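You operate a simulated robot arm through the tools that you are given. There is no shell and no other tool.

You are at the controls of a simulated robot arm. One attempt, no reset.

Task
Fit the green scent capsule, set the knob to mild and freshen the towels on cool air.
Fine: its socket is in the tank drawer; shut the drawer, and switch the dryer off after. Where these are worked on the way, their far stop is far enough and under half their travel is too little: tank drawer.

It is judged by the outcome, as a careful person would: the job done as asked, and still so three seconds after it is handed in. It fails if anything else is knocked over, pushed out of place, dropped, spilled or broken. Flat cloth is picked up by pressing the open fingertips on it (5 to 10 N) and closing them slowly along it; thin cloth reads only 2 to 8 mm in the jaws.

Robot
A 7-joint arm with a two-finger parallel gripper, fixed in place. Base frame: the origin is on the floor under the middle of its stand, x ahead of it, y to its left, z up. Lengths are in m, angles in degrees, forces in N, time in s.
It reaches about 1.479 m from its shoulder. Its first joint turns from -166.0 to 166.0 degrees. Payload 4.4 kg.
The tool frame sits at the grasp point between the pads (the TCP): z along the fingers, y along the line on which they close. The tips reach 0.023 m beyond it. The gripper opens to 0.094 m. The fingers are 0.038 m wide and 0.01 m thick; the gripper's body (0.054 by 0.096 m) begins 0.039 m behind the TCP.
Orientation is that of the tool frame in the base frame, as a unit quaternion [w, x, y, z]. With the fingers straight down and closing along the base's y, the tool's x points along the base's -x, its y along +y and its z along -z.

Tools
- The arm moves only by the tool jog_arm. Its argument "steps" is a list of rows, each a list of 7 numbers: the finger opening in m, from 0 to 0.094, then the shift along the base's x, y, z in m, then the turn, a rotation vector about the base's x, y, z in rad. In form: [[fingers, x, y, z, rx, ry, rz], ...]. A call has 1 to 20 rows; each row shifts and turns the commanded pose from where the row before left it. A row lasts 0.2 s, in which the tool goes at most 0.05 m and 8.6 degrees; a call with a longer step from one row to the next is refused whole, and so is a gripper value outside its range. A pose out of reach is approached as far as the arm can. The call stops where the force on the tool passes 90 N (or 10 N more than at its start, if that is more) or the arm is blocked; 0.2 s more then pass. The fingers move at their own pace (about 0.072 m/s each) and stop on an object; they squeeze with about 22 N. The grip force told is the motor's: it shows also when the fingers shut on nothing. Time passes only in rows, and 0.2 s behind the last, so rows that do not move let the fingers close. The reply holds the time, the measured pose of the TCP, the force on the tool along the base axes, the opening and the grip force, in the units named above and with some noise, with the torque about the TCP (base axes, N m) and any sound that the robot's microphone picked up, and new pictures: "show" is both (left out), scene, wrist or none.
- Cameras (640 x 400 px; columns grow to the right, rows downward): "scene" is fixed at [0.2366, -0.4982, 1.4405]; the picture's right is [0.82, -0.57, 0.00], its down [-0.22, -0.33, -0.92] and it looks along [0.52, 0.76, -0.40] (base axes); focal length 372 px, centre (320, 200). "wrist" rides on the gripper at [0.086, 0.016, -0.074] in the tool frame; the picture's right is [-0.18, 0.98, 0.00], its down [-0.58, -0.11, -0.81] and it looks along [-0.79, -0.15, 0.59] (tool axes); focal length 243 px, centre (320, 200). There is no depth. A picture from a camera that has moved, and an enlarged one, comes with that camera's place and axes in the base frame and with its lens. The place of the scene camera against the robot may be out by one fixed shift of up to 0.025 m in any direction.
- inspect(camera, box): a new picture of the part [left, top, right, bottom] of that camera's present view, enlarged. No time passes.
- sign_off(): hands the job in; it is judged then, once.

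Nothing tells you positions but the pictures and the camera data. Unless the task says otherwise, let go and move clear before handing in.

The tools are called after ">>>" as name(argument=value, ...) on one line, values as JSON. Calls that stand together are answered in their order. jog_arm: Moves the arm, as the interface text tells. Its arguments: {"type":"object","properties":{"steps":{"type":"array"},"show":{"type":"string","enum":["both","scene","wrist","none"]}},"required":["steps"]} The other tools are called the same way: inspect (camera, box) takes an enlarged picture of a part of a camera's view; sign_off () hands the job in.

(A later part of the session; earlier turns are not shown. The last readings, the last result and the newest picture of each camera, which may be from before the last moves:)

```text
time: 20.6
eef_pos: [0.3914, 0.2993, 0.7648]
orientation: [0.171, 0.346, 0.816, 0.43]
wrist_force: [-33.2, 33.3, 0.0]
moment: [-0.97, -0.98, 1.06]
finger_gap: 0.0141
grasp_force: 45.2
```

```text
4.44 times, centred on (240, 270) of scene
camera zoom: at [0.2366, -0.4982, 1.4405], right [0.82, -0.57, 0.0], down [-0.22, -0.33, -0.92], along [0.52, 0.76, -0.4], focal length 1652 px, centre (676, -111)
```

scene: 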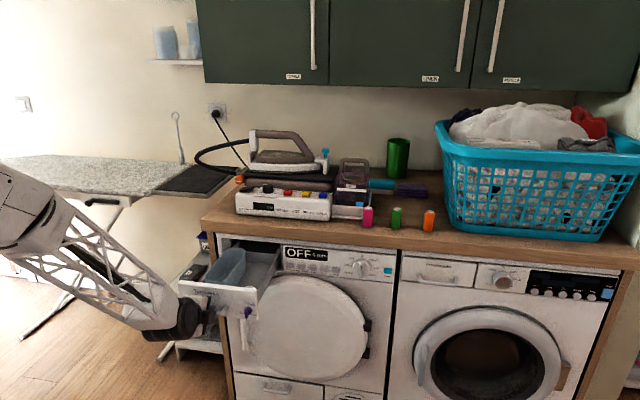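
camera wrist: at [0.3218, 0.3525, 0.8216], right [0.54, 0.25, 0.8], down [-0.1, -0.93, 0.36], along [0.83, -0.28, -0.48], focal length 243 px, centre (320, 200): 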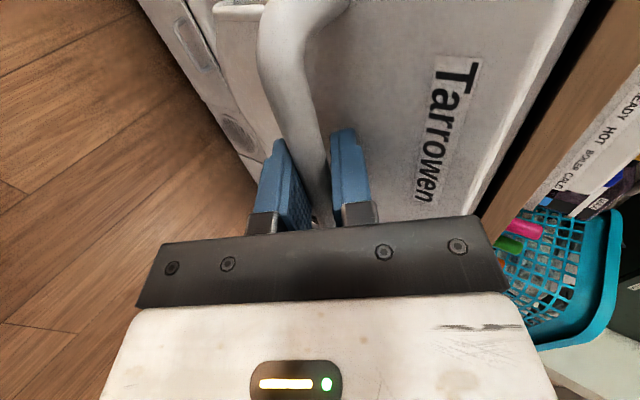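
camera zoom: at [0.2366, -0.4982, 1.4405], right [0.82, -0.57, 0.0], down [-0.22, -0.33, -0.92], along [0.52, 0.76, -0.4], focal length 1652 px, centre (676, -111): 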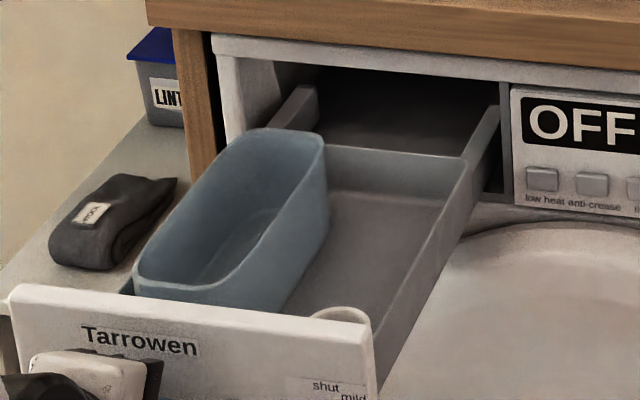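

The drawer is out about 29 cm along a 45° axis, well past half its travel, and its back wall is showing. I'm releasing the handle, backing off and rising to look in from above.

>>> jog_arm(steps=[[0.03, 0, 0, 0, 0, 0, 0], [0.04, 0, 0, 0, 0, 0, 0], [0.04, -0.006, -0.006, 0.006, 0, 0, 0], [0.04, -0.012, -0.012, 0.012, 0, 0, 0], [0.04, -0.012, -0.012, 0.015, 0, 0, 0], [0.04, -0.008, -0.008, 0.025, 0, 0, 0], [0.05, 0, 0, 0.04, -0.09, 0.09, 0], [0.06, 0, 0, 0.04, -0.09, 0.09, 0], [0.06, 0, 0, 0.04, -0.09, 0.09, 0], [0.06, 0.01, 0.01, 0.03, -0.09, 0.09, 0], [0.06, 0.015, 0.015, 0.03, -0.09, 0.09, 0], [0.06, 0.015, 0.015, 0.01, -0.09, 0.09, 0], [0.06, 0.015, 0.015, 0, -0.09, 0.09, 0], [0.06, 0, 0, 0, 0, 0, 0]])

>>> inspect(camera="scene", box=[150, 225, 310, 325])

```text
time: 23.6
eef_pos: [0.3982, 0.3164, 0.9913]
orientation: [0.011, 0.388, 0.918, 0.078]
wrist_force: [1.1, 0.2, -0.9]
moment: [-0.01, -0.02, 0.01]
finger_gap: 0.0599
grasp_force: 0.0
out of reach, approached as far as the arm can: row 9, 10
camera wrist: at [0.344, 0.3794, 1.0708], right [0.83, 0.54, 0.14], down [0.26, -0.6, 0.76], along [0.5, -0.59, -0.64], focal length 243 px, centre (320, 200)
```

scene: 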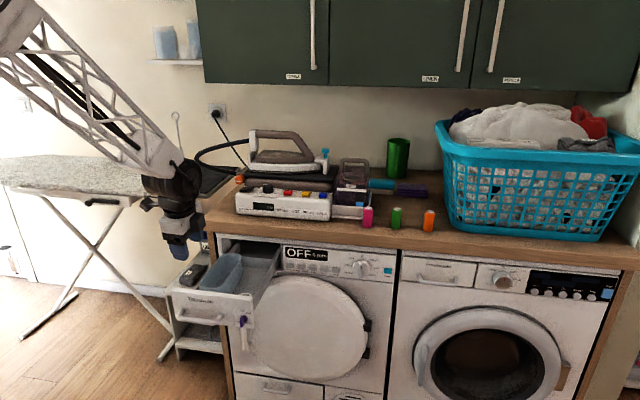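
wrist: 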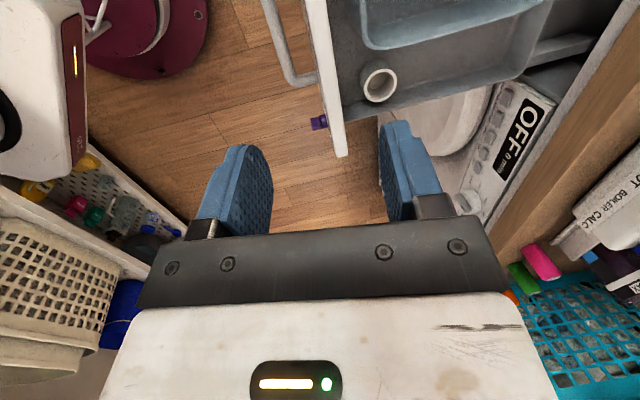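

```text
4.00 times, centred on (230, 275) of scene
camera zoom: at [0.2366, -0.4982, 1.4405], right [0.82, -0.57, 0.0], down [-0.22, -0.33, -0.92], along [0.52, 0.76, -0.4], focal length 1487 px, centre (680, -100)
```

zoom: 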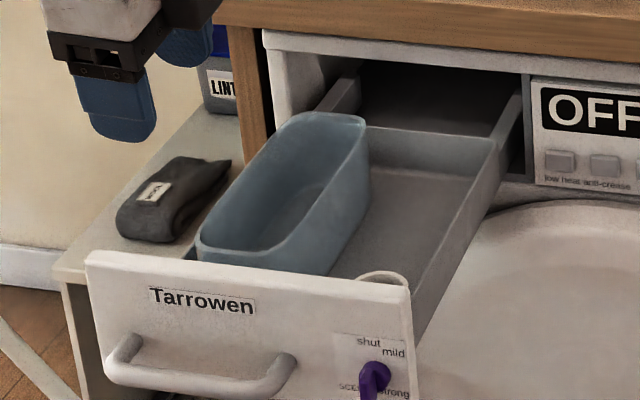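

The socket is a white ring cup in the drawer just behind the front. I'm zooming in to locate it.

>>> inspect(camera="wrist", box=[300, 40, 460, 140])

>>> inspect(camera="wrist", box=[400, 60, 640, 340])

>>> inspect(camera="scene", box=[210, 275, 280, 325])

```text
4.00 times, centred on (380, 90) of wrist
camera zoom: at [0.344, 0.3794, 1.0708], right [0.83, 0.54, 0.14], down [0.26, -0.6, 0.76], along [0.5, -0.59, -0.64], focal length 970 px, centre (80, 640)
```

zoom: 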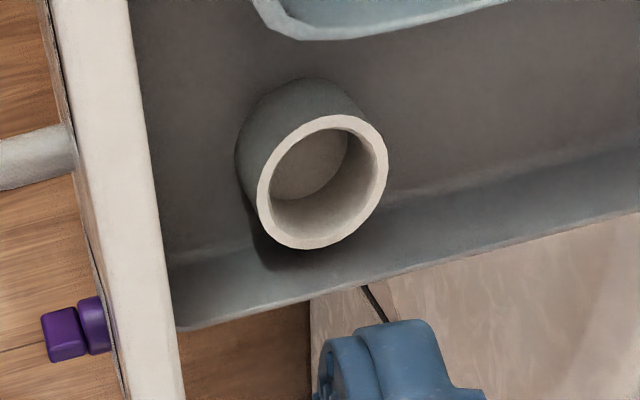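

```text
1.43 times, centred on (520, 200) of wrist
camera zoom: at [0.344, 0.3794, 1.0708], right [0.83, 0.54, 0.14], down [0.26, -0.6, 0.76], along [0.5, -0.59, -0.64], focal length 347 px, centre (34, 200)
```

zoom: 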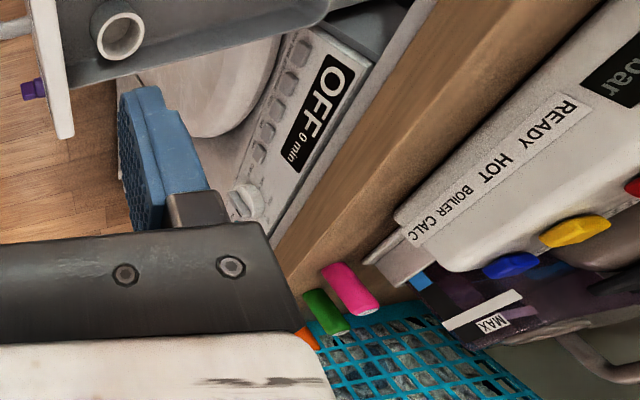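

```text
8.00 times, centred on (245, 300) of scene
camera zoom: at [0.2366, -0.4982, 1.4405], right [0.82, -0.57, 0.0], down [-0.22, -0.33, -0.92], along [0.52, 0.76, -0.4], focal length 2975 px, centre (920, -600)
```

zoom: 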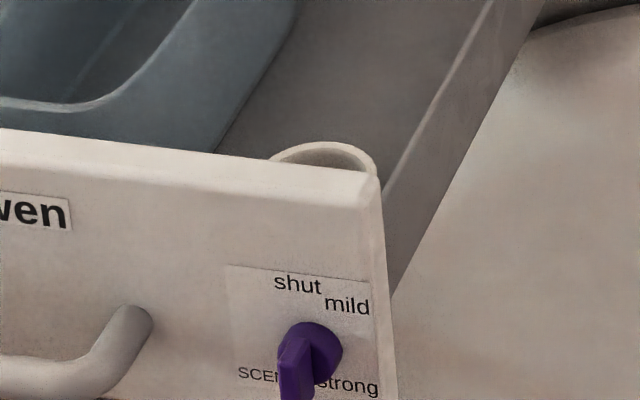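

The socket rim centre works out near (0.536, 0.323, 0.755). This also shows that scene-camera views read about 1.4 cm high. I'm straightening the tool to vertical, yawing so the camera is on the near side, and moving over towards the green capsule.

>>> jog_arm(steps=[[0.06, 0.0, 0.0, 0.03, -0.0673, 0.0404, 0], [0.06, 0.0, 0.0, 0.03, -0.0673, 0.0404, 0], [0.06, 0.035, -0.013, 0.01, 0, 0, 0.132], [0.06, 0.035, -0.013, 0.01, 0, 0, 0.132], [0.06, 0.035, -0.013, 0.01, 0, 0, 0.132], [0.06, 0.035, -0.013, 0.01, 0, 0, 0.132], [0.06, 0.035, -0.013, 0.01, 0, 0, 0.132], [0.06, 0.035, -0.013, 0, 0, 0, 0.132], [0.06, 0.035, -0.013, 0, 0, 0, 0.132], [0.06, 0.035, -0.013, 0, 0, 0, 0.132], [0.06, 0.035, -0.013, 0, 0, 0, 0.132], [0.06, 0.035, -0.013, 0, 0, 0, 0.132], [0.06, 0.035, -0.013, 0, 0, 0, 0.132], [0.06, 0.035, -0.013, 0, 0, 0, 0.132], [0.06, 0.035, -0.013, 0, 0, 0, 0], [0.06, 0, 0, 0, 0, 0, 0]])

>>> inspect(camera="wrist", box=[200, 0, 460, 240])

```text
time: 27.0
eef_pos: [0.8536, 0.1492, 1.102]
orientation: [-0.002, -0.383, 0.924, 0.001]
wrist_force: [-0.9, 0.7, 0.6]
moment: [-0.04, -0.02, -0.02]
finger_gap: 0.06
grasp_force: 0.0
camera wrist: at [0.7817, 0.099, 1.1768], right [-0.56, 0.83, 0.0], down [0.49, 0.33, 0.8], along [0.66, 0.45, -0.59], focal length 243 px, centre (320, 200)
```

scene: 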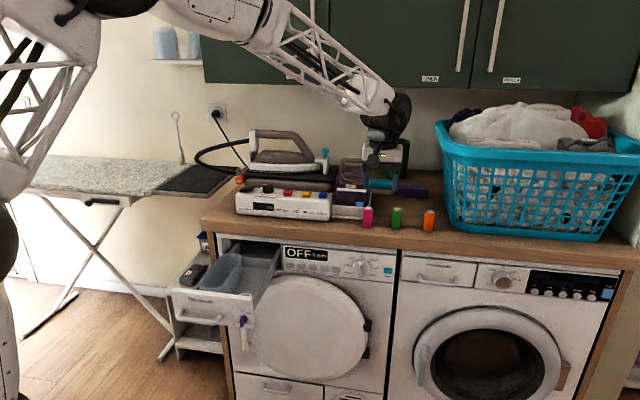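
wrist: 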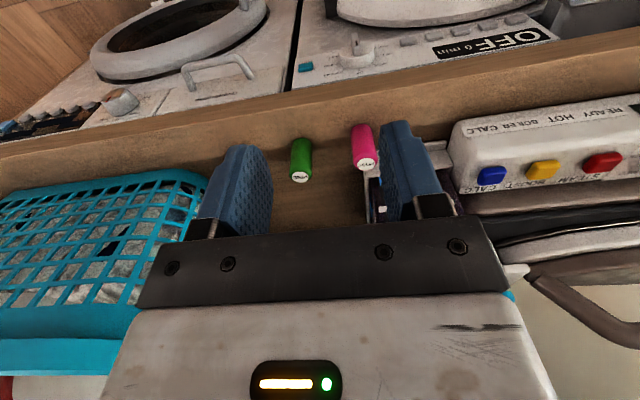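

```text
1.67 times, centred on (330, 120) of wrist
camera zoom: at [0.7817, 0.099, 1.1768], right [-0.56, 0.83, 0.0], down [0.49, 0.33, 0.8], along [0.66, 0.45, -0.59], focal length 404 px, centre (303, 333)
```

zoom: 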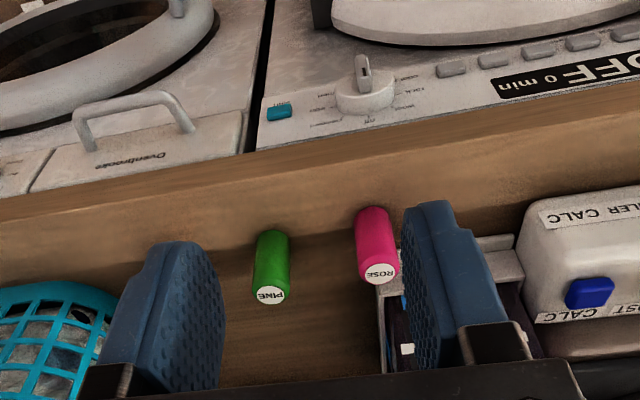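

The green capsule's top is at about (0.996, 0.214, 0.9625), clear of its neighbours. I'm moving directly above it and checking alignment before descending.

>>> jog_arm(steps=[[0.06, 0.0356, 0.0162, -0.01, 0, 0, 0], [0.06, 0.0356, 0.0162, -0.018, 0, 0, 0], [0.06, 0.0356, 0.0162, -0.02, 0, 0, 0], [0.06, 0.0354, 0.0161, -0.024, 0, 0, 0], [0.06, 0, 0, 0, 0, 0, 0]])

>>> inspect(camera="wrist", box=[200, 60, 460, 240])

>>> inspect(camera="scene", box=[340, 120, 480, 240])

```text
time: 28.2
eef_pos: [0.9986, 0.2116, 1.0332]
orientation: [-0.002, -0.381, 0.925, 0.001]
wrist_force: [0.3, 0.9, 0.1]
moment: [0.02, 0.03, -0.01]
finger_gap: 0.0601
grasp_force: 0.2
camera wrist: at [0.9261, 0.1623, 1.1057], right [-0.56, 0.83, 0.0], down [0.49, 0.33, 0.8], along [0.66, 0.45, -0.59], focal length 243 px, centre (320, 200)
```

scene: 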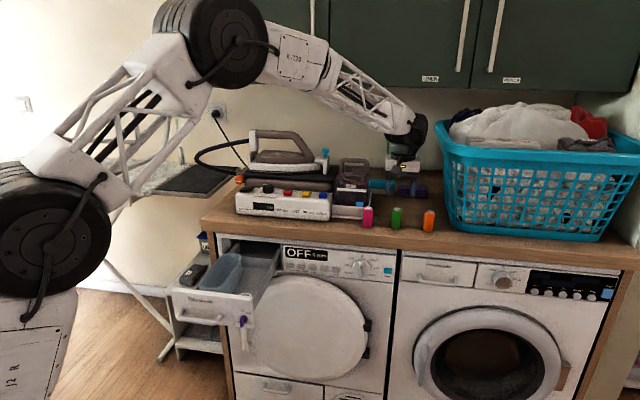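
wrist: 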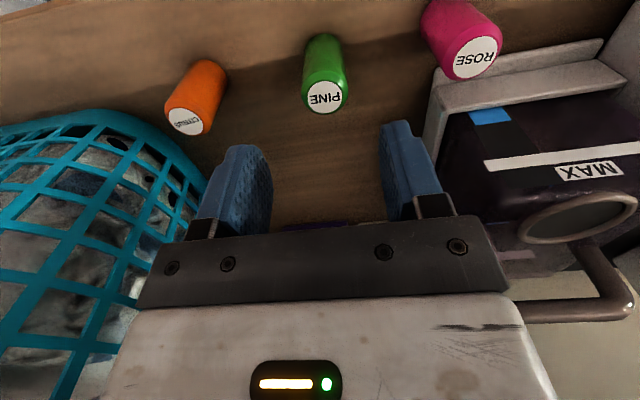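

```text
2.22 times, centred on (330, 150) of wrist
camera zoom: at [0.9261, 0.1623, 1.1057], right [-0.56, 0.83, 0.0], down [0.49, 0.33, 0.8], along [0.66, 0.45, -0.59], focal length 539 px, centre (298, 311)
```

zoom: 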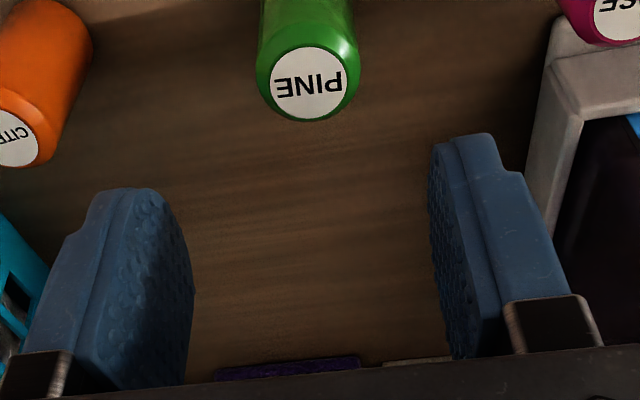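

```text
3.33 times, centred on (410, 180) of scene
camera zoom: at [0.2366, -0.4982, 1.4405], right [0.82, -0.57, 0.0], down [-0.22, -0.33, -0.92], along [0.52, 0.76, -0.4], focal length 1239 px, centre (20, 267)
```

zoom: 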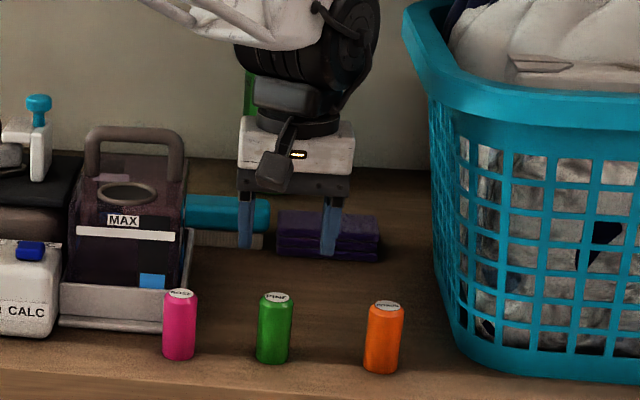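

The capsule is confirmed at (0.9945, 0.213). I'm descending so the fingertips hold only its upper part, then closing.

>>> jog_arm(steps=[[0.06, -0.0013, -0.0009, -0.02, 0, 0, 0], [0.06, 0, 0, -0.02, 0, 0, 0], [0.06, 0, 0, -0.018, 0, 0, 0], [0.06, 0, 0, -0.012, 0, 0, 0], [0.06, 0, 0, 0, 0, 0, 0]], show="wrist")

>>> inspect(camera="scene", box=[340, 150, 480, 240])

```text
time: 29.4
eef_pos: [0.9947, 0.2108, 0.9595]
orientation: [-0.001, -0.381, 0.925, 0.001]
wrist_force: [0.0, 1.8, -0.2]
moment: [-0.02, -0.03, 0.02]
finger_gap: 0.0602
grasp_force: 0.0
camera wrist: at [0.9238, 0.1623, 1.0339], right [-0.56, 0.83, 0.0], down [0.49, 0.33, 0.8], along [0.66, 0.45, -0.59], focal length 243 px, centre (320, 200)
```

wrist: 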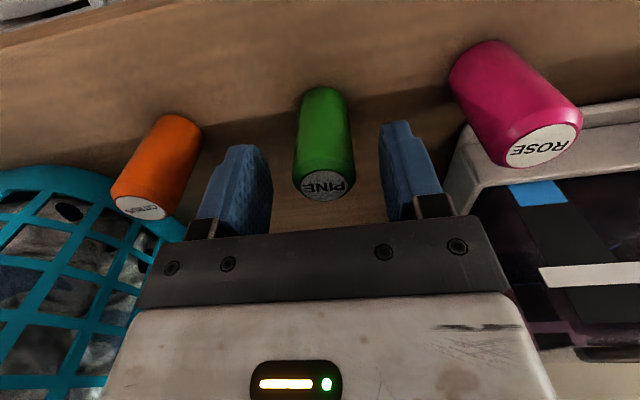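

```text
4.44 times, centred on (410, 195) of scene
camera zoom: at [0.2366, -0.4982, 1.4405], right [0.82, -0.57, 0.0], down [-0.22, -0.33, -0.92], along [0.52, 0.76, -0.4], focal length 1652 px, centre (-80, 222)
```

zoom: 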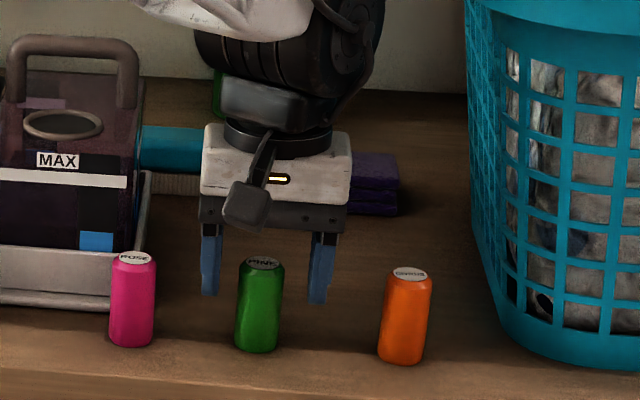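

Centred on the capsule. Closing on it and lifting a little to confirm the hold.

>>> jog_arm(steps=[[0.04, 0, 0, 0, 0, 0, 0], [0.02, 0, 0, 0, 0, 0, 0], [0.01, 0, 0, 0, 0, 0, 0], [0.01, 0, 0, 0, 0, 0, 0], [0.01, 0, 0, 0.01, 0, 0, 0], [0.01, 0, 0, 0.03, 0, 0, 0], [0.01, 0, 0, 0, 0, 0, 0]])

>>> inspect(camera="scene", box=[340, 130, 480, 240])

```text
time: 31.0
eef_pos: [0.9957, 0.2129, 0.9984]
orientation: [-0.002, -0.381, 0.925, 0.002]
wrist_force: [0.0, 0.0, -0.1]
moment: [-0.01, 0.02, 0.01]
finger_gap: 0.0294
grasp_force: 21.7
camera wrist: at [0.9235, 0.1627, 1.0737], right [-0.56, 0.83, 0.0], down [0.49, 0.33, 0.8], along [0.66, 0.45, -0.59], focal length 243 px, centre (320, 200)
```

scene: 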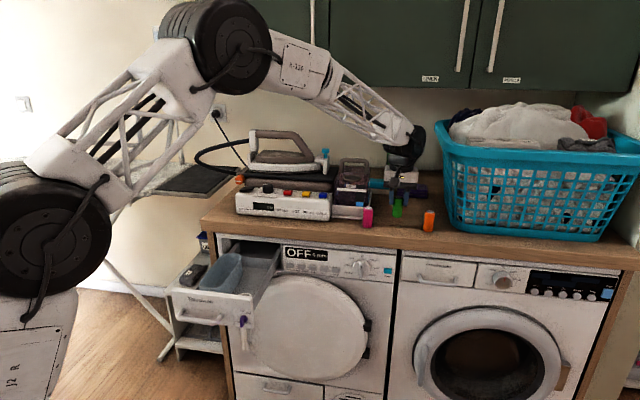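
wrist: 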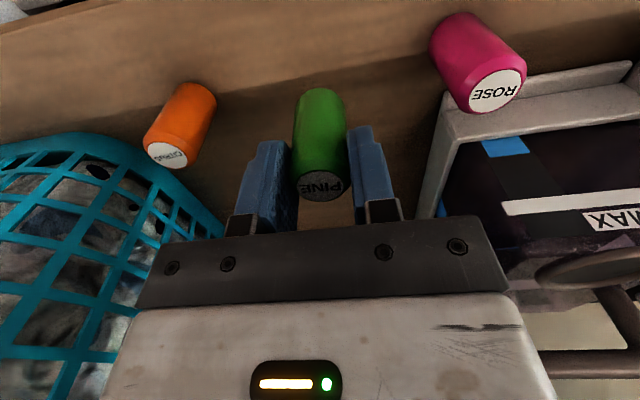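

```text
3.64 times, centred on (410, 185) of scene
camera zoom: at [0.2366, -0.4982, 1.4405], right [0.82, -0.57, 0.0], down [-0.22, -0.33, -0.92], along [0.52, 0.76, -0.4], focal length 1352 px, centre (-7, 254)
```

zoom: 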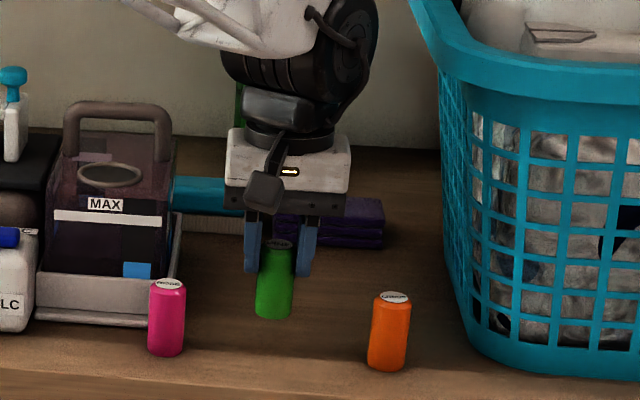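

The capsule is held (29 mm). I'm lifting clear, backing out over the counter edge, and carrying it over the open drawer near the socket.

>>> jog_arm(steps=[[0.01, 0, 0, 0.04, 0, 0, 0], [0.01, 0, 0, 0.04, 0, 0, 0], [0.01, -0.03, -0.03, 0, 0, 0, 0], [0.01, -0.03, -0.03, 0, 0, 0, 0], [0.01, -0.03, -0.03, 0, 0, 0, 0], [0.01, -0.038, 0.0177, -0.0078, 0, 0, 0], [0.01, -0.038, 0.0177, -0.0078, 0, 0, 0], [0.01, -0.038, 0.0177, -0.0078, 0, 0, 0], [0.01, -0.038, 0.0177, -0.0078, 0, 0, 0], [0.01, -0.038, 0.0177, -0.0078, 0, 0, 0], [0.01, -0.038, 0.0177, -0.0078, 0, 0, 0], [0.01, -0.038, 0.0177, -0.0078, 0, 0, 0], [0.01, -0.038, 0.0177, -0.0078, 0, 0, 0], [0.01, -0.038, 0.0177, -0.0078, 0, 0, 0], [0.01, -0.038, 0.0177, -0.0078, 0, 0, 0], [0.01, 0, 0, 0, 0, 0, 0]])

>>> inspect(camera="wrist", box=[200, 0, 460, 240])

```text
time: 34.4
eef_pos: [0.5259, 0.2994, 1.003]
orientation: [-0.002, -0.381, 0.925, 0.002]
wrist_force: [-0.3, -0.1, -0.3]
moment: [0.01, 0.04, -0.02]
finger_gap: 0.0299
grasp_force: 22.4
camera wrist: at [0.4536, 0.249, 1.0772], right [-0.56, 0.83, 0.0], down [0.49, 0.33, 0.8], along [0.66, 0.45, -0.59], focal length 243 px, centre (320, 200)
```

scene: 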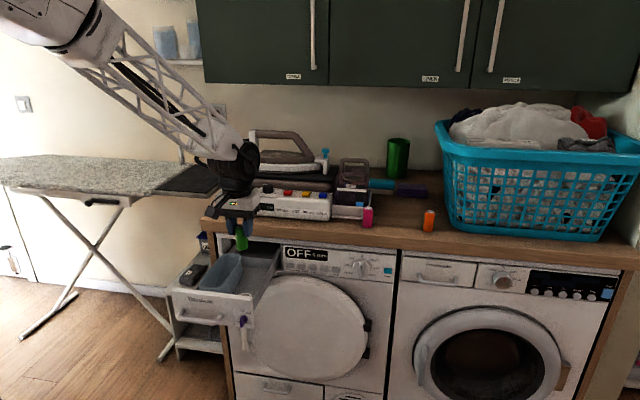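
wrist: 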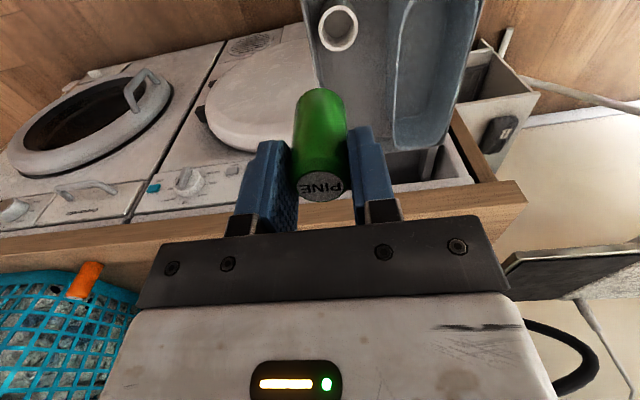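

```text
1.67 times, centred on (330, 120) of wrist
camera zoom: at [0.4536, 0.249, 1.0772], right [-0.56, 0.83, 0.0], down [0.49, 0.33, 0.8], along [0.66, 0.45, -0.59], focal length 404 px, centre (303, 333)
```

zoom: 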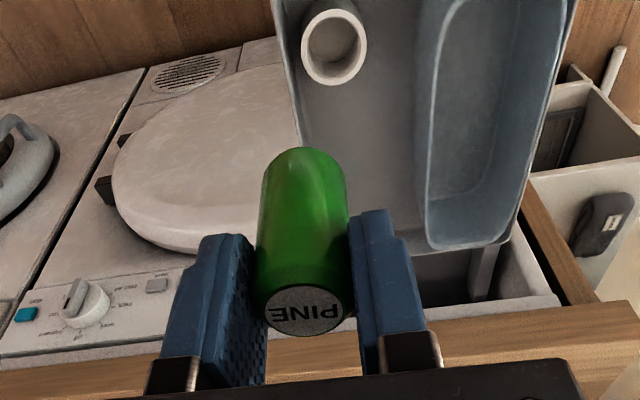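

From two wrist views the socket rim is at about (0.527, 0.326, 0.766), with an inner diameter of about 34 mm against the 29 mm capsule. I'm moving above it, partway down, to refine.

>>> jog_arm(steps=[[0.01, 0.001, 0.0136, -0.02, 0, 0, 0], [0.01, 0, 0.013, -0.03, 0, 0, 0], [0.01, 0, 0, -0.03, 0, 0, 0], [0.01, 0, 0, -0.025, 0, 0, 0], [0.01, 0, 0, 0, 0, 0, 0]])

>>> inspect(camera="wrist", box=[240, 0, 400, 140])

>>> inspect(camera="scene", box=[190, 210, 310, 310])

```text
time: 35.6
eef_pos: [0.526, 0.3262, 0.8976]
orientation: [-0.002, -0.381, 0.925, 0.002]
wrist_force: [0.0, -0.3, -1.0]
moment: [0.03, 0.01, -0.01]
finger_gap: 0.0295
grasp_force: 22.2
camera wrist: at [0.4538, 0.2757, 0.9722], right [-0.56, 0.83, 0.0], down [0.49, 0.33, 0.8], along [0.66, 0.45, -0.59], focal length 243 px, centre (320, 200)
```

scene: 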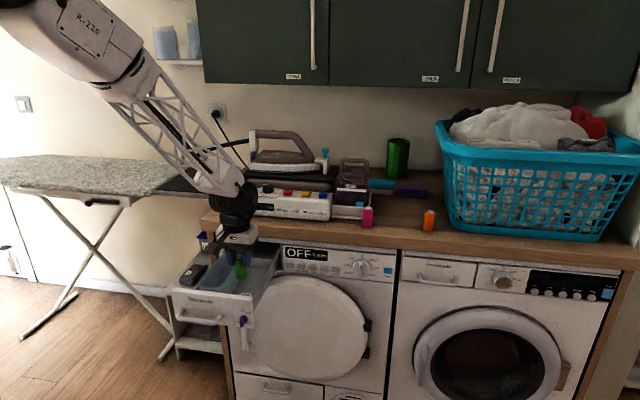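
wrist: 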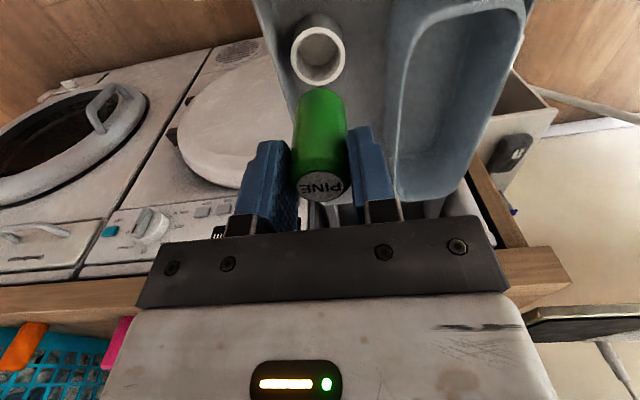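

```text
2.86 times, centred on (320, 70) of wrist
camera zoom: at [0.4538, 0.2757, 0.9722], right [-0.56, 0.83, 0.0], down [0.49, 0.33, 0.8], along [0.66, 0.45, -0.59], focal length 693 px, centre (320, 571)
```

zoom: 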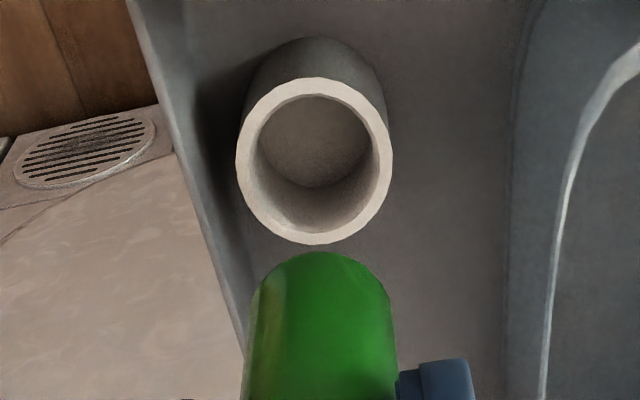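

```text
4.00 times, centred on (250, 260) of scene
camera zoom: at [0.2366, -0.4982, 1.4405], right [0.82, -0.57, 0.0], down [-0.22, -0.33, -0.92], along [0.52, 0.76, -0.4], focal length 1487 px, centre (600, -40)
```

zoom: 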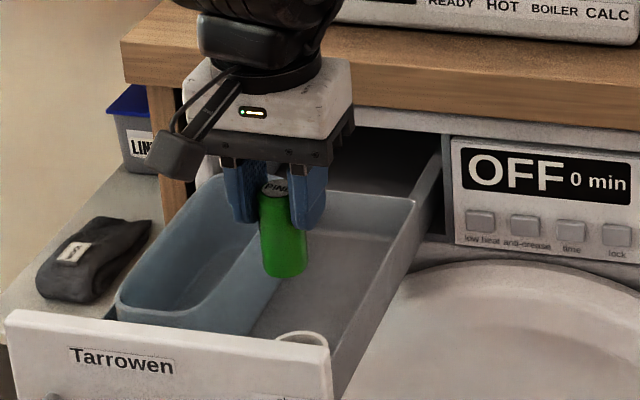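

The rim is about 1–2 mm off the tool axis and the socket looks only about 2 cm deep. I'm applying the correction, lowering the capsule to just above the rim and checking again.

>>> jog_arm(steps=[[0.01, 0.0015, -0.0006, -0.02, 0, 0, 0], [0.01, 0, 0, -0.02, 0, 0, 0], [0.01, 0, 0, -0.018, 0, 0, 0], [0.01, 0, 0, 0, 0, 0, 0]], show="none")

>>> inspect(camera="wrist", box=[240, 20, 400, 160])

>>> inspect(camera="scene", box=[210, 240, 290, 310])

```text
time: 36.6
eef_pos: [0.5289, 0.3246, 0.8385]
orientation: [-0.001, -0.382, 0.924, 0.001]
wrist_force: [-0.9, -0.7, 0.7]
moment: [0.01, -0.02, 0.02]
finger_gap: 0.0298
grasp_force: 21.6
```

```text
2.86 times, centred on (320, 90) of wrist
camera zoom: at [0.4562, 0.275, 0.9128], right [-0.56, 0.83, 0.0], down [0.49, 0.33, 0.8], along [0.66, 0.45, -0.59], focal length 693 px, centre (320, 514)
```

zoom: 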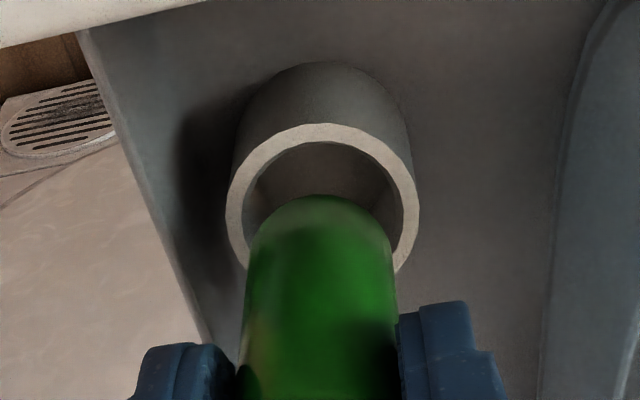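

```text
5.71 times, centred on (250, 275) of scene
camera zoom: at [0.2366, -0.4982, 1.4405], right [0.82, -0.57, 0.0], down [-0.22, -0.33, -0.92], along [0.52, 0.76, -0.4], focal length 2125 px, centre (720, -229)
```

zoom: 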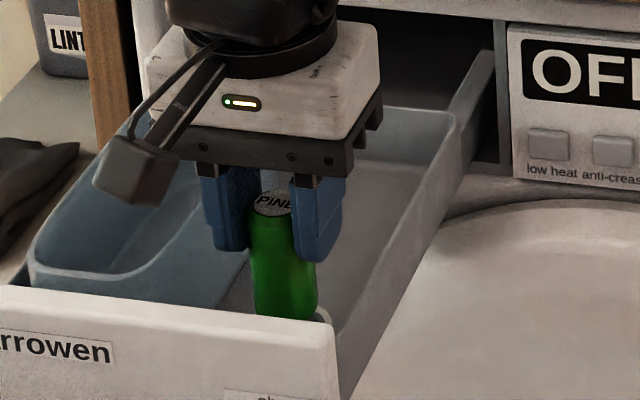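

Aligned within about 1 mm with about 3 mm of clearance all round. I'm lowering into the socket in small steps and watching the force.

>>> jog_arm(steps=[[0.01, 0, 0, -0.008, 0, 0, 0], [0.01, 0, 0, -0.008, 0, 0, 0], [0.01, 0, 0, -0.006, 0, 0, 0], [0.01, 0, 0, 0, 0, 0, 0]], show="none")

>>> inspect(camera="wrist", box=[240, 20, 400, 160])

>>> inspect(camera="scene", box=[210, 240, 290, 310])

```text
time: 37.6
eef_pos: [0.5268, 0.3246, 0.8167]
orientation: [-0.001, -0.381, 0.925, 0.002]
wrist_force: [-0.1, 0.5, -1.0]
moment: [-0.04, -0.01, 0.02]
finger_gap: 0.0296
grasp_force: 22.5
```

```text
2.86 times, centred on (320, 90) of wrist
camera zoom: at [0.4557, 0.2755, 0.8907], right [-0.56, 0.83, 0.0], down [0.49, 0.33, 0.8], along [0.66, 0.45, -0.59], focal length 693 px, centre (320, 514)
```

zoom: 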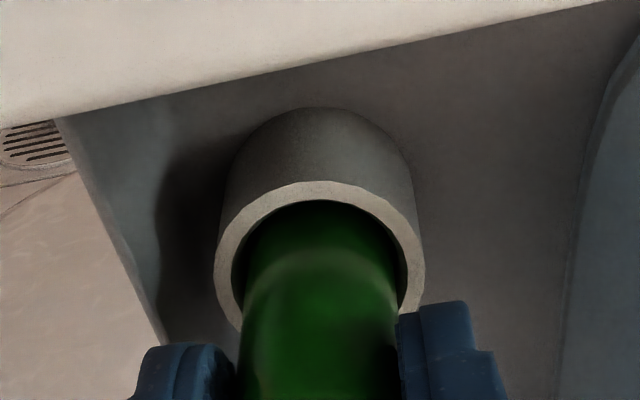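

```text
5.71 times, centred on (250, 275) of scene
camera zoom: at [0.2366, -0.4982, 1.4405], right [0.82, -0.57, 0.0], down [-0.22, -0.33, -0.92], along [0.52, 0.76, -0.4], focal length 2125 px, centre (720, -229)
```

zoom: 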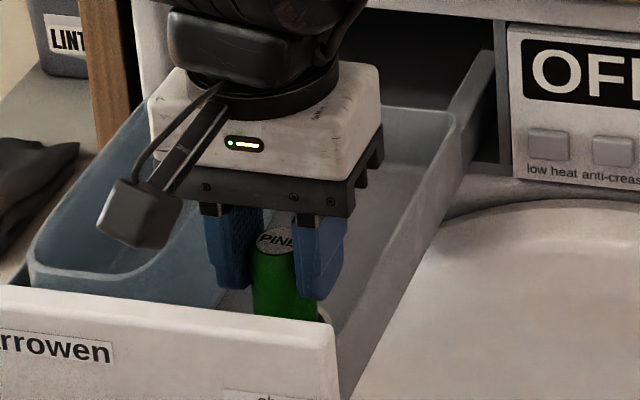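

The capsule's foot is inside the ring with no contact force. Lowering further until it seats.

>>> jog_arm(steps=[[0.01, 0.0005, 0.0005, -0.004, 0, 0, 0], [0.01, 0, 0, -0.004, 0, 0, 0], [0.01, 0, 0, -0.003, 0, 0, 0], [0.01, 0, 0, 0, 0, 0, 0]], show="none")

>>> inspect(camera="wrist", box=[240, 20, 400, 160])

```text
time: 38.6
eef_pos: [0.5285, 0.3254, 0.8065]
orientation: [-0.001, -0.382, 0.924, 0.002]
wrist_force: [-0.2, -1.2, -0.8]
moment: [-0.05, 0.04, 0.02]
finger_gap: 0.0296
grasp_force: 21.5
```

```text
2.86 times, centred on (320, 90) of wrist
camera zoom: at [0.4563, 0.2763, 0.8803], right [-0.56, 0.83, 0.0], down [0.49, 0.33, 0.8], along [0.66, 0.45, -0.59], focal length 693 px, centre (320, 514)
```

zoom: 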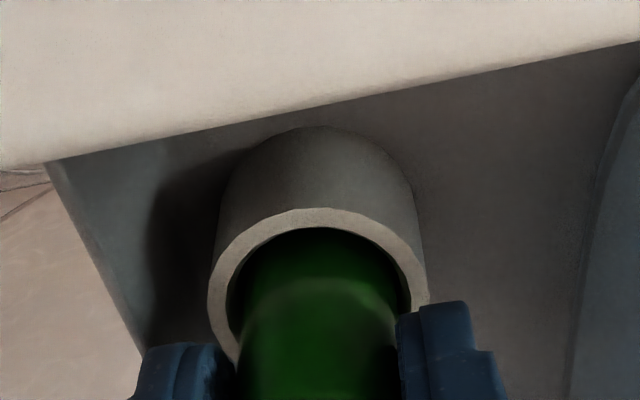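

>>> jog_arm(steps=[[0.01, 0, 0, -0.003, 0, 0, 0], [0.01, 0, 0, -0.003, 0, 0, 0], [0.01, 0, 0, 0, 0, 0, 0]], show="none")

```text
time: 39.4
eef_pos: [0.5292, 0.3262, 0.801]
orientation: [-0.001, -0.381, 0.924, 0.003]
wrist_force: [-2.1, 2.7, 14.5]
moment: [0.17, 0.08, 0.01]
finger_gap: 0.0295
grasp_force: 21.9
```

>>> jog_arm(steps=[[0.01, 0, 0, -0.0015, 0, 0, 0], [0.01, 0, 0, 0, 0, 0, 0]], show="none")

>>> inspect(camera="wrist", box=[220, 20, 420, 220])

>>> inspect(camera="scene", box=[200, 230, 300, 310])

```text
time: 40.0
eef_pos: [0.5287, 0.3261, 0.7985]
orientation: [-0.001, -0.382, 0.924, 0.001]
wrist_force: [1.9, -0.3, 20.7]
moment: [-0.15, -0.28, 0.07]
finger_gap: 0.0295
grasp_force: 22.4
```

```text
2.00 times, centred on (320, 120) of wrist
camera zoom: at [0.4565, 0.2758, 0.8731], right [-0.56, 0.83, 0.0], down [0.49, 0.33, 0.81], along [0.66, 0.45, -0.59], focal length 485 px, centre (320, 360)
```

zoom: 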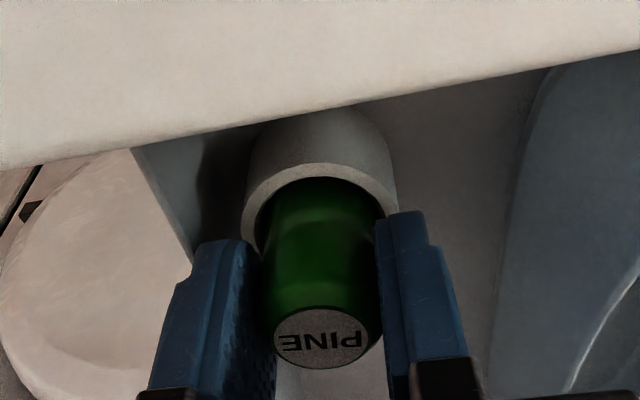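

```text
5.00 times, centred on (250, 270) of scene
camera zoom: at [0.2366, -0.4982, 1.4405], right [0.82, -0.57, 0.0], down [-0.22, -0.33, -0.92], along [0.52, 0.76, -0.4], focal length 1859 px, centre (670, -150)
```

zoom: 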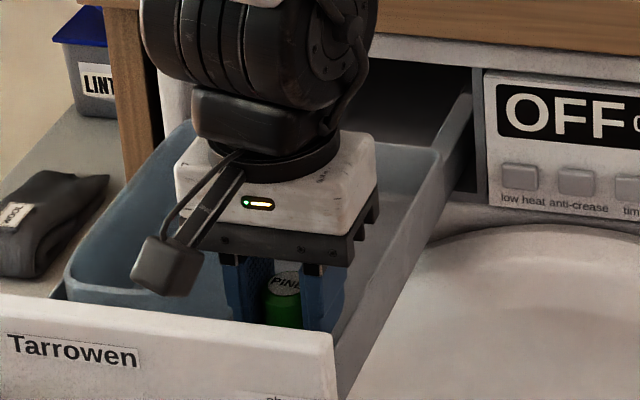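

The capsule is seated (about 20 N of reaction). I'm relieving the push slightly, opening and lifting straight up.

>>> jog_arm(steps=[[0.01, 0, 0, 0.001, 0, 0, 0], [0.035, 0, 0, 0, 0, 0, 0], [0.045, 0, 0, 0, 0, 0, 0], [0.05, 0, 0, 0, 0, 0, 0], [0.05, 0, 0, 0.015, 0, 0, 0], [0.05, 0, 0, 0.025, 0, 0, 0], [0.05, 0, 0, 0.035, 0, 0, 0], [0.05, 0, 0, 0.035, 0, 0, 0], [0.05, 0, 0, 0, 0, 0, 0]])

>>> inspect(camera="wrist", box=[220, 0, 420, 160])

>>> inspect(camera="scene", box=[200, 230, 300, 310])

```text
time: 42.0
eef_pos: [0.5278, 0.3268, 0.9087]
orientation: [-0.002, -0.381, 0.925, 0.001]
wrist_force: [0.4, -0.9, -0.5]
moment: [-0.04, -0.02, 0.0]
finger_gap: 0.0502
grasp_force: 0.1
camera wrist: at [0.4564, 0.2767, 0.9828], right [-0.56, 0.83, 0.0], down [0.49, 0.33, 0.8], along [0.66, 0.45, -0.59], focal length 243 px, centre (320, 200)
```

scene: 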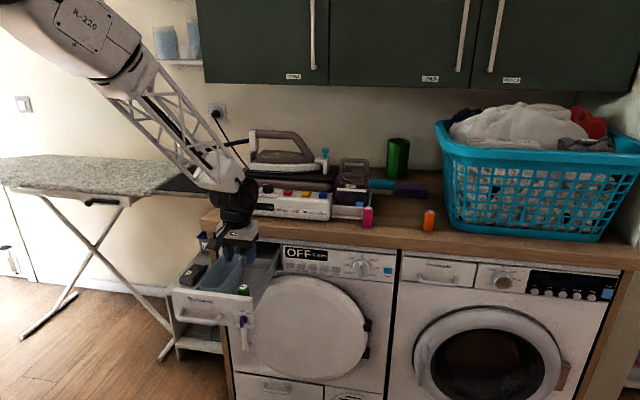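
wrist: 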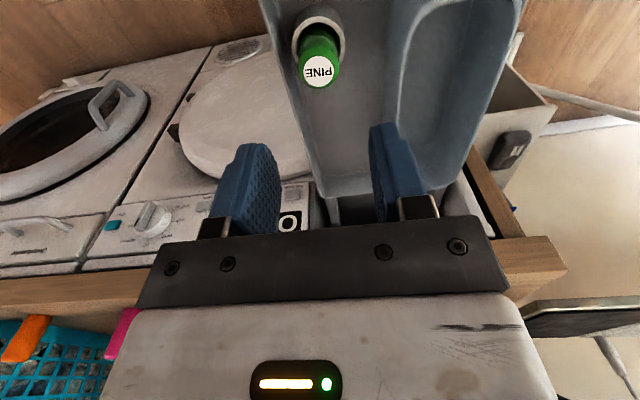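

```text
2.50 times, centred on (320, 80) of wrist
camera zoom: at [0.4564, 0.2767, 0.9828], right [-0.56, 0.83, 0.0], down [0.49, 0.33, 0.8], along [0.66, 0.45, -0.59], focal length 606 px, centre (320, 500)
```

zoom: 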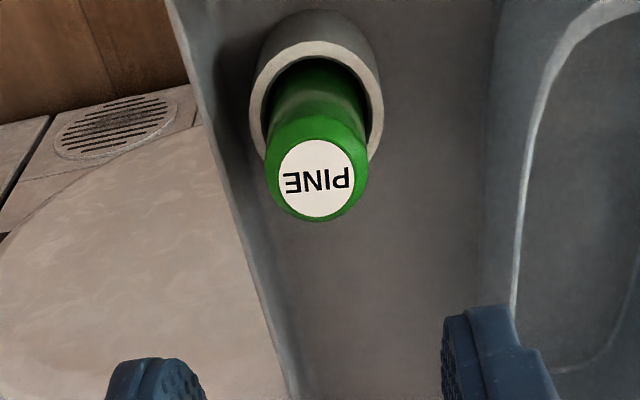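

```text
5.00 times, centred on (250, 270) of scene
camera zoom: at [0.2366, -0.4982, 1.4405], right [0.82, -0.57, 0.0], down [-0.22, -0.33, -0.92], along [0.52, 0.76, -0.4], focal length 1859 px, centre (670, -150)
```

zoom: 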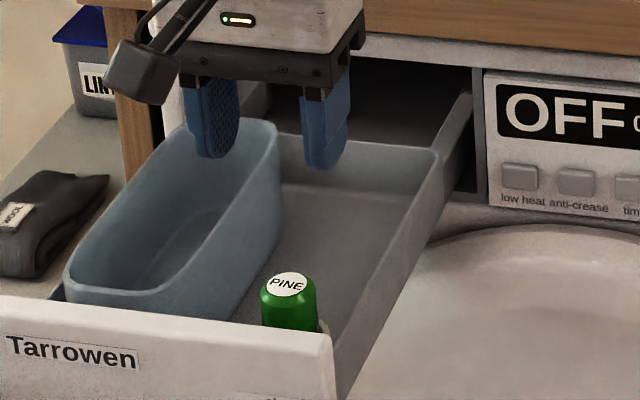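

The green capsule stands upright in its socket. Next I'll close the fingers, back out in front of the drawer and pitch up to push the drawer front shut above the handle.

>>> jog_arm(steps=[[0.02, 0, 0, 0.04, 0, 0, 0], [0.0, -0.03, -0.028, 0, 0, 0, 0], [0.0, -0.035, -0.025, 0, 0, 0, 0], [0.0, -0.035, -0.025, 0, 0, 0, 0], [0.0, -0.035, -0.01, 0, 0, 0, 0], [0.0, -0.022, 0.005, 0, 0, 0, 0], [0.0, 0, 0, -0.02, 0.0969, -0.0969, 0], [0.0, 0, 0, -0.02, 0.0969, -0.0969, 0], [0.0, 0, 0, -0.02, 0.0969, -0.0969, 0], [0.0, 0, 0, -0.02, 0.0969, -0.0969, 0], [0.0, 0, 0, -0.02, 0.0969, -0.0969, 0], [0.0, 0, 0, -0.02, 0.0969, -0.0969, 0], [0.0, 0, 0, -0.02, 0.0969, -0.0969, 0], [0.0, 0, 0, 0, 0, 0, 0]])

>>> inspect(camera="scene", box=[160, 230, 280, 330])

```text
time: 44.7
eef_pos: [0.2885, 0.1953, 0.6337]
orientation: [0.131, -0.353, 0.918, 0.122]
wrist_force: [4.5, 1.6, -2.3]
moment: [0.07, -0.03, 0.13]
finger_gap: 0.0
grasp_force: 21.9
out of reach, approached as far as the arm can: row 13
stopped in row 13: the force on the tool passed its limit at 110 N (the readings are from after the stop); the commanded pose is now the measured one
camera wrist: at [0.2045, 0.1294, 0.6759], right [-0.54, 0.82, 0.19], down [0.37, 0.02, 0.93], along [0.76, 0.57, -0.31], focal length 243 px, centre (320, 200)
```

scene: 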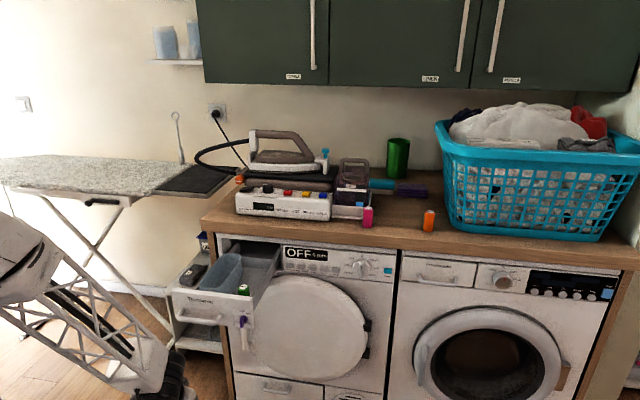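
wrist: 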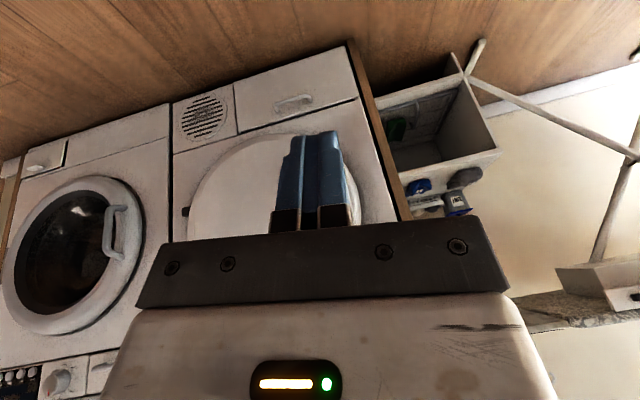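

```text
4.00 times, centred on (220, 280) of scene
camera zoom: at [0.2366, -0.4982, 1.4405], right [0.82, -0.57, 0.0], down [-0.22, -0.33, -0.92], along [0.52, 0.76, -0.4], focal length 1487 px, centre (720, -120)
```

zoom: 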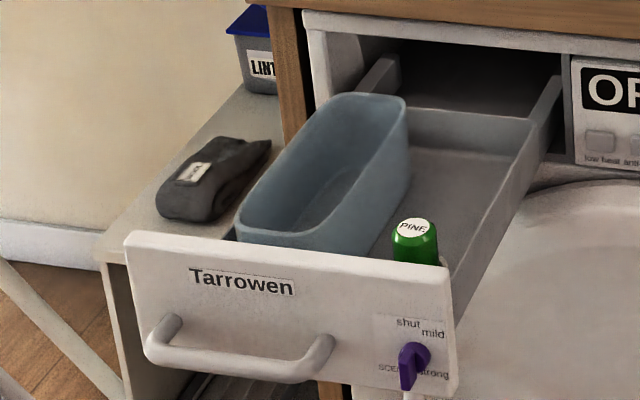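

The arm slid off to an awkward pose close to its own stand. The drawer and capsule look undisturbed. I'll raise straight up slowly and regain a comfortable posture before trying again.

>>> jog_arm(steps=[[0.0, 0, 0, 0.02, 0, 0, 0], [0.0, 0, 0, 0.03, 0, 0, 0], [0.0, 0, 0, 0.03, 0, 0, 0], [0.0, 0, 0, 0.03, 0, 0, 0], [0.0, 0, 0, 0, 0, 0, 0]])

```text
time: 45.9
eef_pos: [0.2881, 0.1957, 0.7423]
orientation: [0.131, -0.353, 0.918, 0.123]
wrist_force: [0.7, -0.3, 0.0]
moment: [0.02, 0.0, 0.03]
finger_gap: 0.0001
grasp_force: 21.4
camera wrist: at [0.2033, 0.1297, 0.7855], right [-0.54, 0.82, 0.19], down [0.37, 0.03, 0.93], along [0.76, 0.57, -0.31], focal length 243 px, centre (320, 200)
```

scene: 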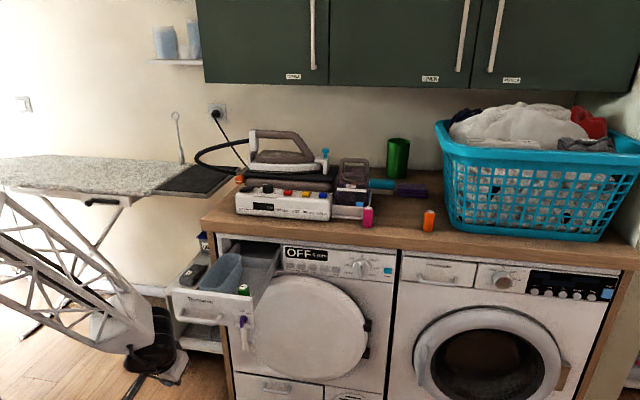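
wrist: 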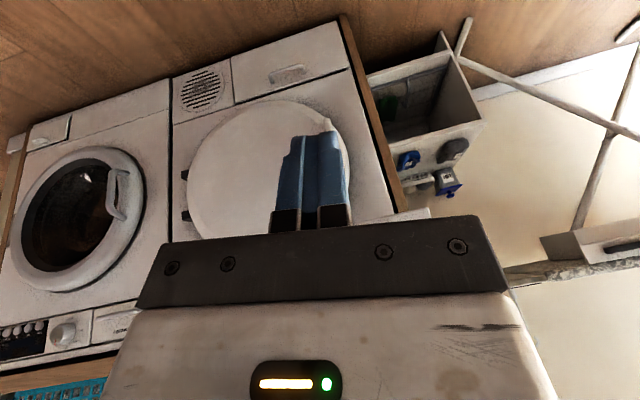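

>>> jog_arm(steps=[[0.0, 0.01, 0.008, 0.035, -0.054, 0.0263, 0], [0.0, 0.014, 0.008, 0.035, -0.054, 0.0263, 0], [0.0, 0.014, 0.008, 0.035, -0.054, 0.0263, 0], [0.0, 0.014, 0.008, 0.035, -0.054, 0.0263, 0], [0.0, 0.014, 0.008, 0.035, -0.054, 0.0263, 0], [0.0, 0.014, 0.008, 0.035, -0.054, 0.0263, 0], [0.0, 0, 0, 0, 0, 0, 0]], show="scene")

```text
time: 47.5
eef_pos: [0.3669, 0.2412, 0.9523]
orientation: [-0.001, -0.359, 0.933, -0.001]
wrist_force: [0.5, 0.2, -0.9]
moment: [-0.03, -0.02, -0.01]
finger_gap: 0.0
grasp_force: 22.1
```

scene: 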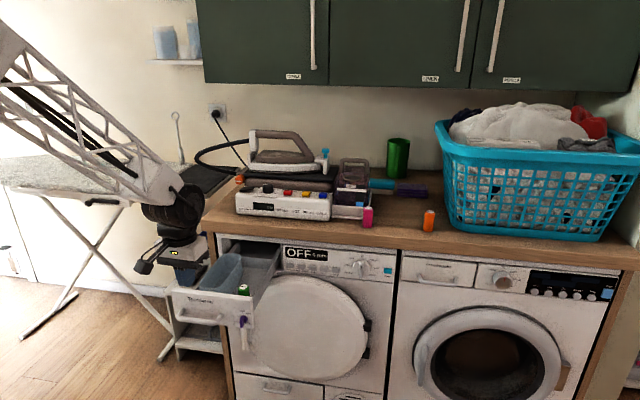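

Back in a good vertical pose. I'll start shutting the drawer with vertical fingers on the clear strip of panel between the handle and the scent knob, and finish the last part at a pitch.

>>> jog_arm(steps=[[0.0, 0.028, -0.012, 0, 0, 0, 0.026], [0.0, 0.025, -0.011, -0.01, 0, 0, 0.026], [0.0, 0, 0, -0.04, 0, 0, 0], [0.0, 0, 0, -0.04, 0, 0, 0], [0.0, 0, 0, -0.04, 0, 0, 0], [0.0, 0, 0, -0.032, 0, 0, 0], [0.0, 0, 0, 0, 0, 0, 0]])

>>> inspect(camera="scene", box=[160, 230, 280, 330])

>>> inspect(camera="wrist", box=[200, 0, 440, 240])

```text
time: 49.1
eef_pos: [0.4209, 0.2193, 0.7917]
orientation: [0.0, -0.384, 0.924, 0.0]
wrist_force: [-0.1, 0.0, 0.2]
moment: [-0.02, -0.02, 0.02]
finger_gap: 0.0
grasp_force: 21.5
camera wrist: at [0.3484, 0.1693, 0.8648], right [-0.57, 0.82, 0.0], down [0.49, 0.33, 0.81], along [0.67, 0.46, -0.59], focal length 243 px, centre (320, 200)
```

scene: 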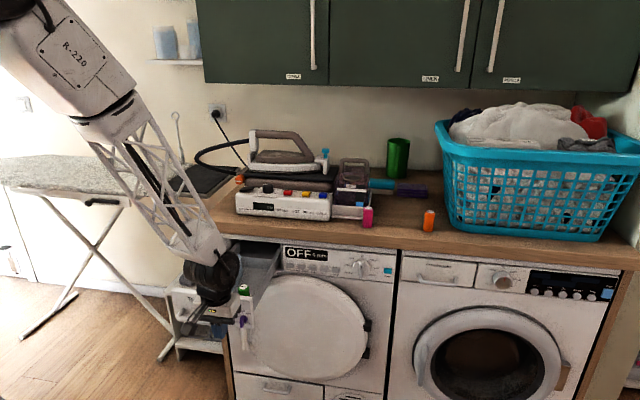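
wrist: 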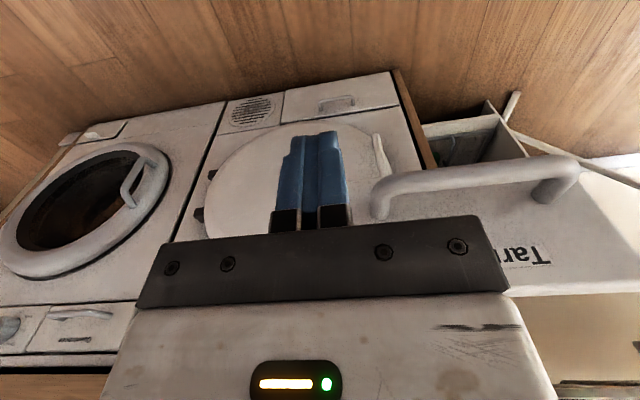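

```text
4.00 times, centred on (220, 280) of scene
camera zoom: at [0.2366, -0.4982, 1.4405], right [0.82, -0.57, 0.0], down [-0.22, -0.33, -0.92], along [0.52, 0.76, -0.4], focal length 1487 px, centre (720, -120)
```

zoom: 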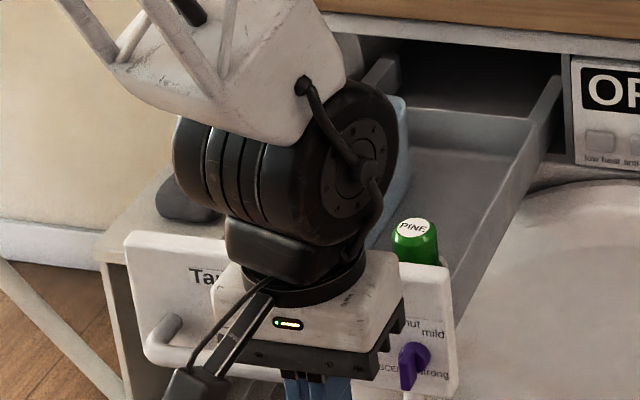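

```text
1.67 times, centred on (320, 120) of wrist
camera zoom: at [0.3484, 0.1693, 0.8648], right [-0.57, 0.82, 0.0], down [0.49, 0.33, 0.81], along [0.67, 0.46, -0.59], focal length 404 px, centre (320, 333)
```

zoom: 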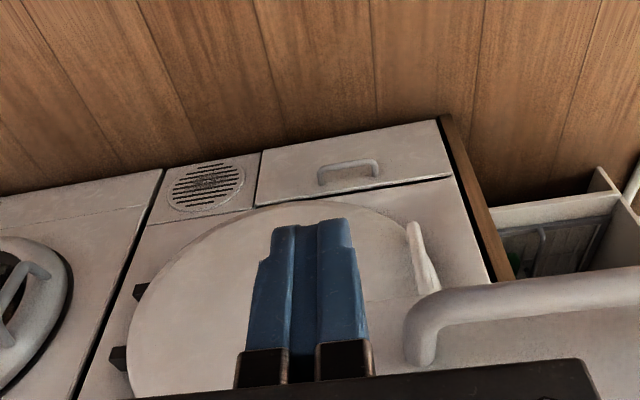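

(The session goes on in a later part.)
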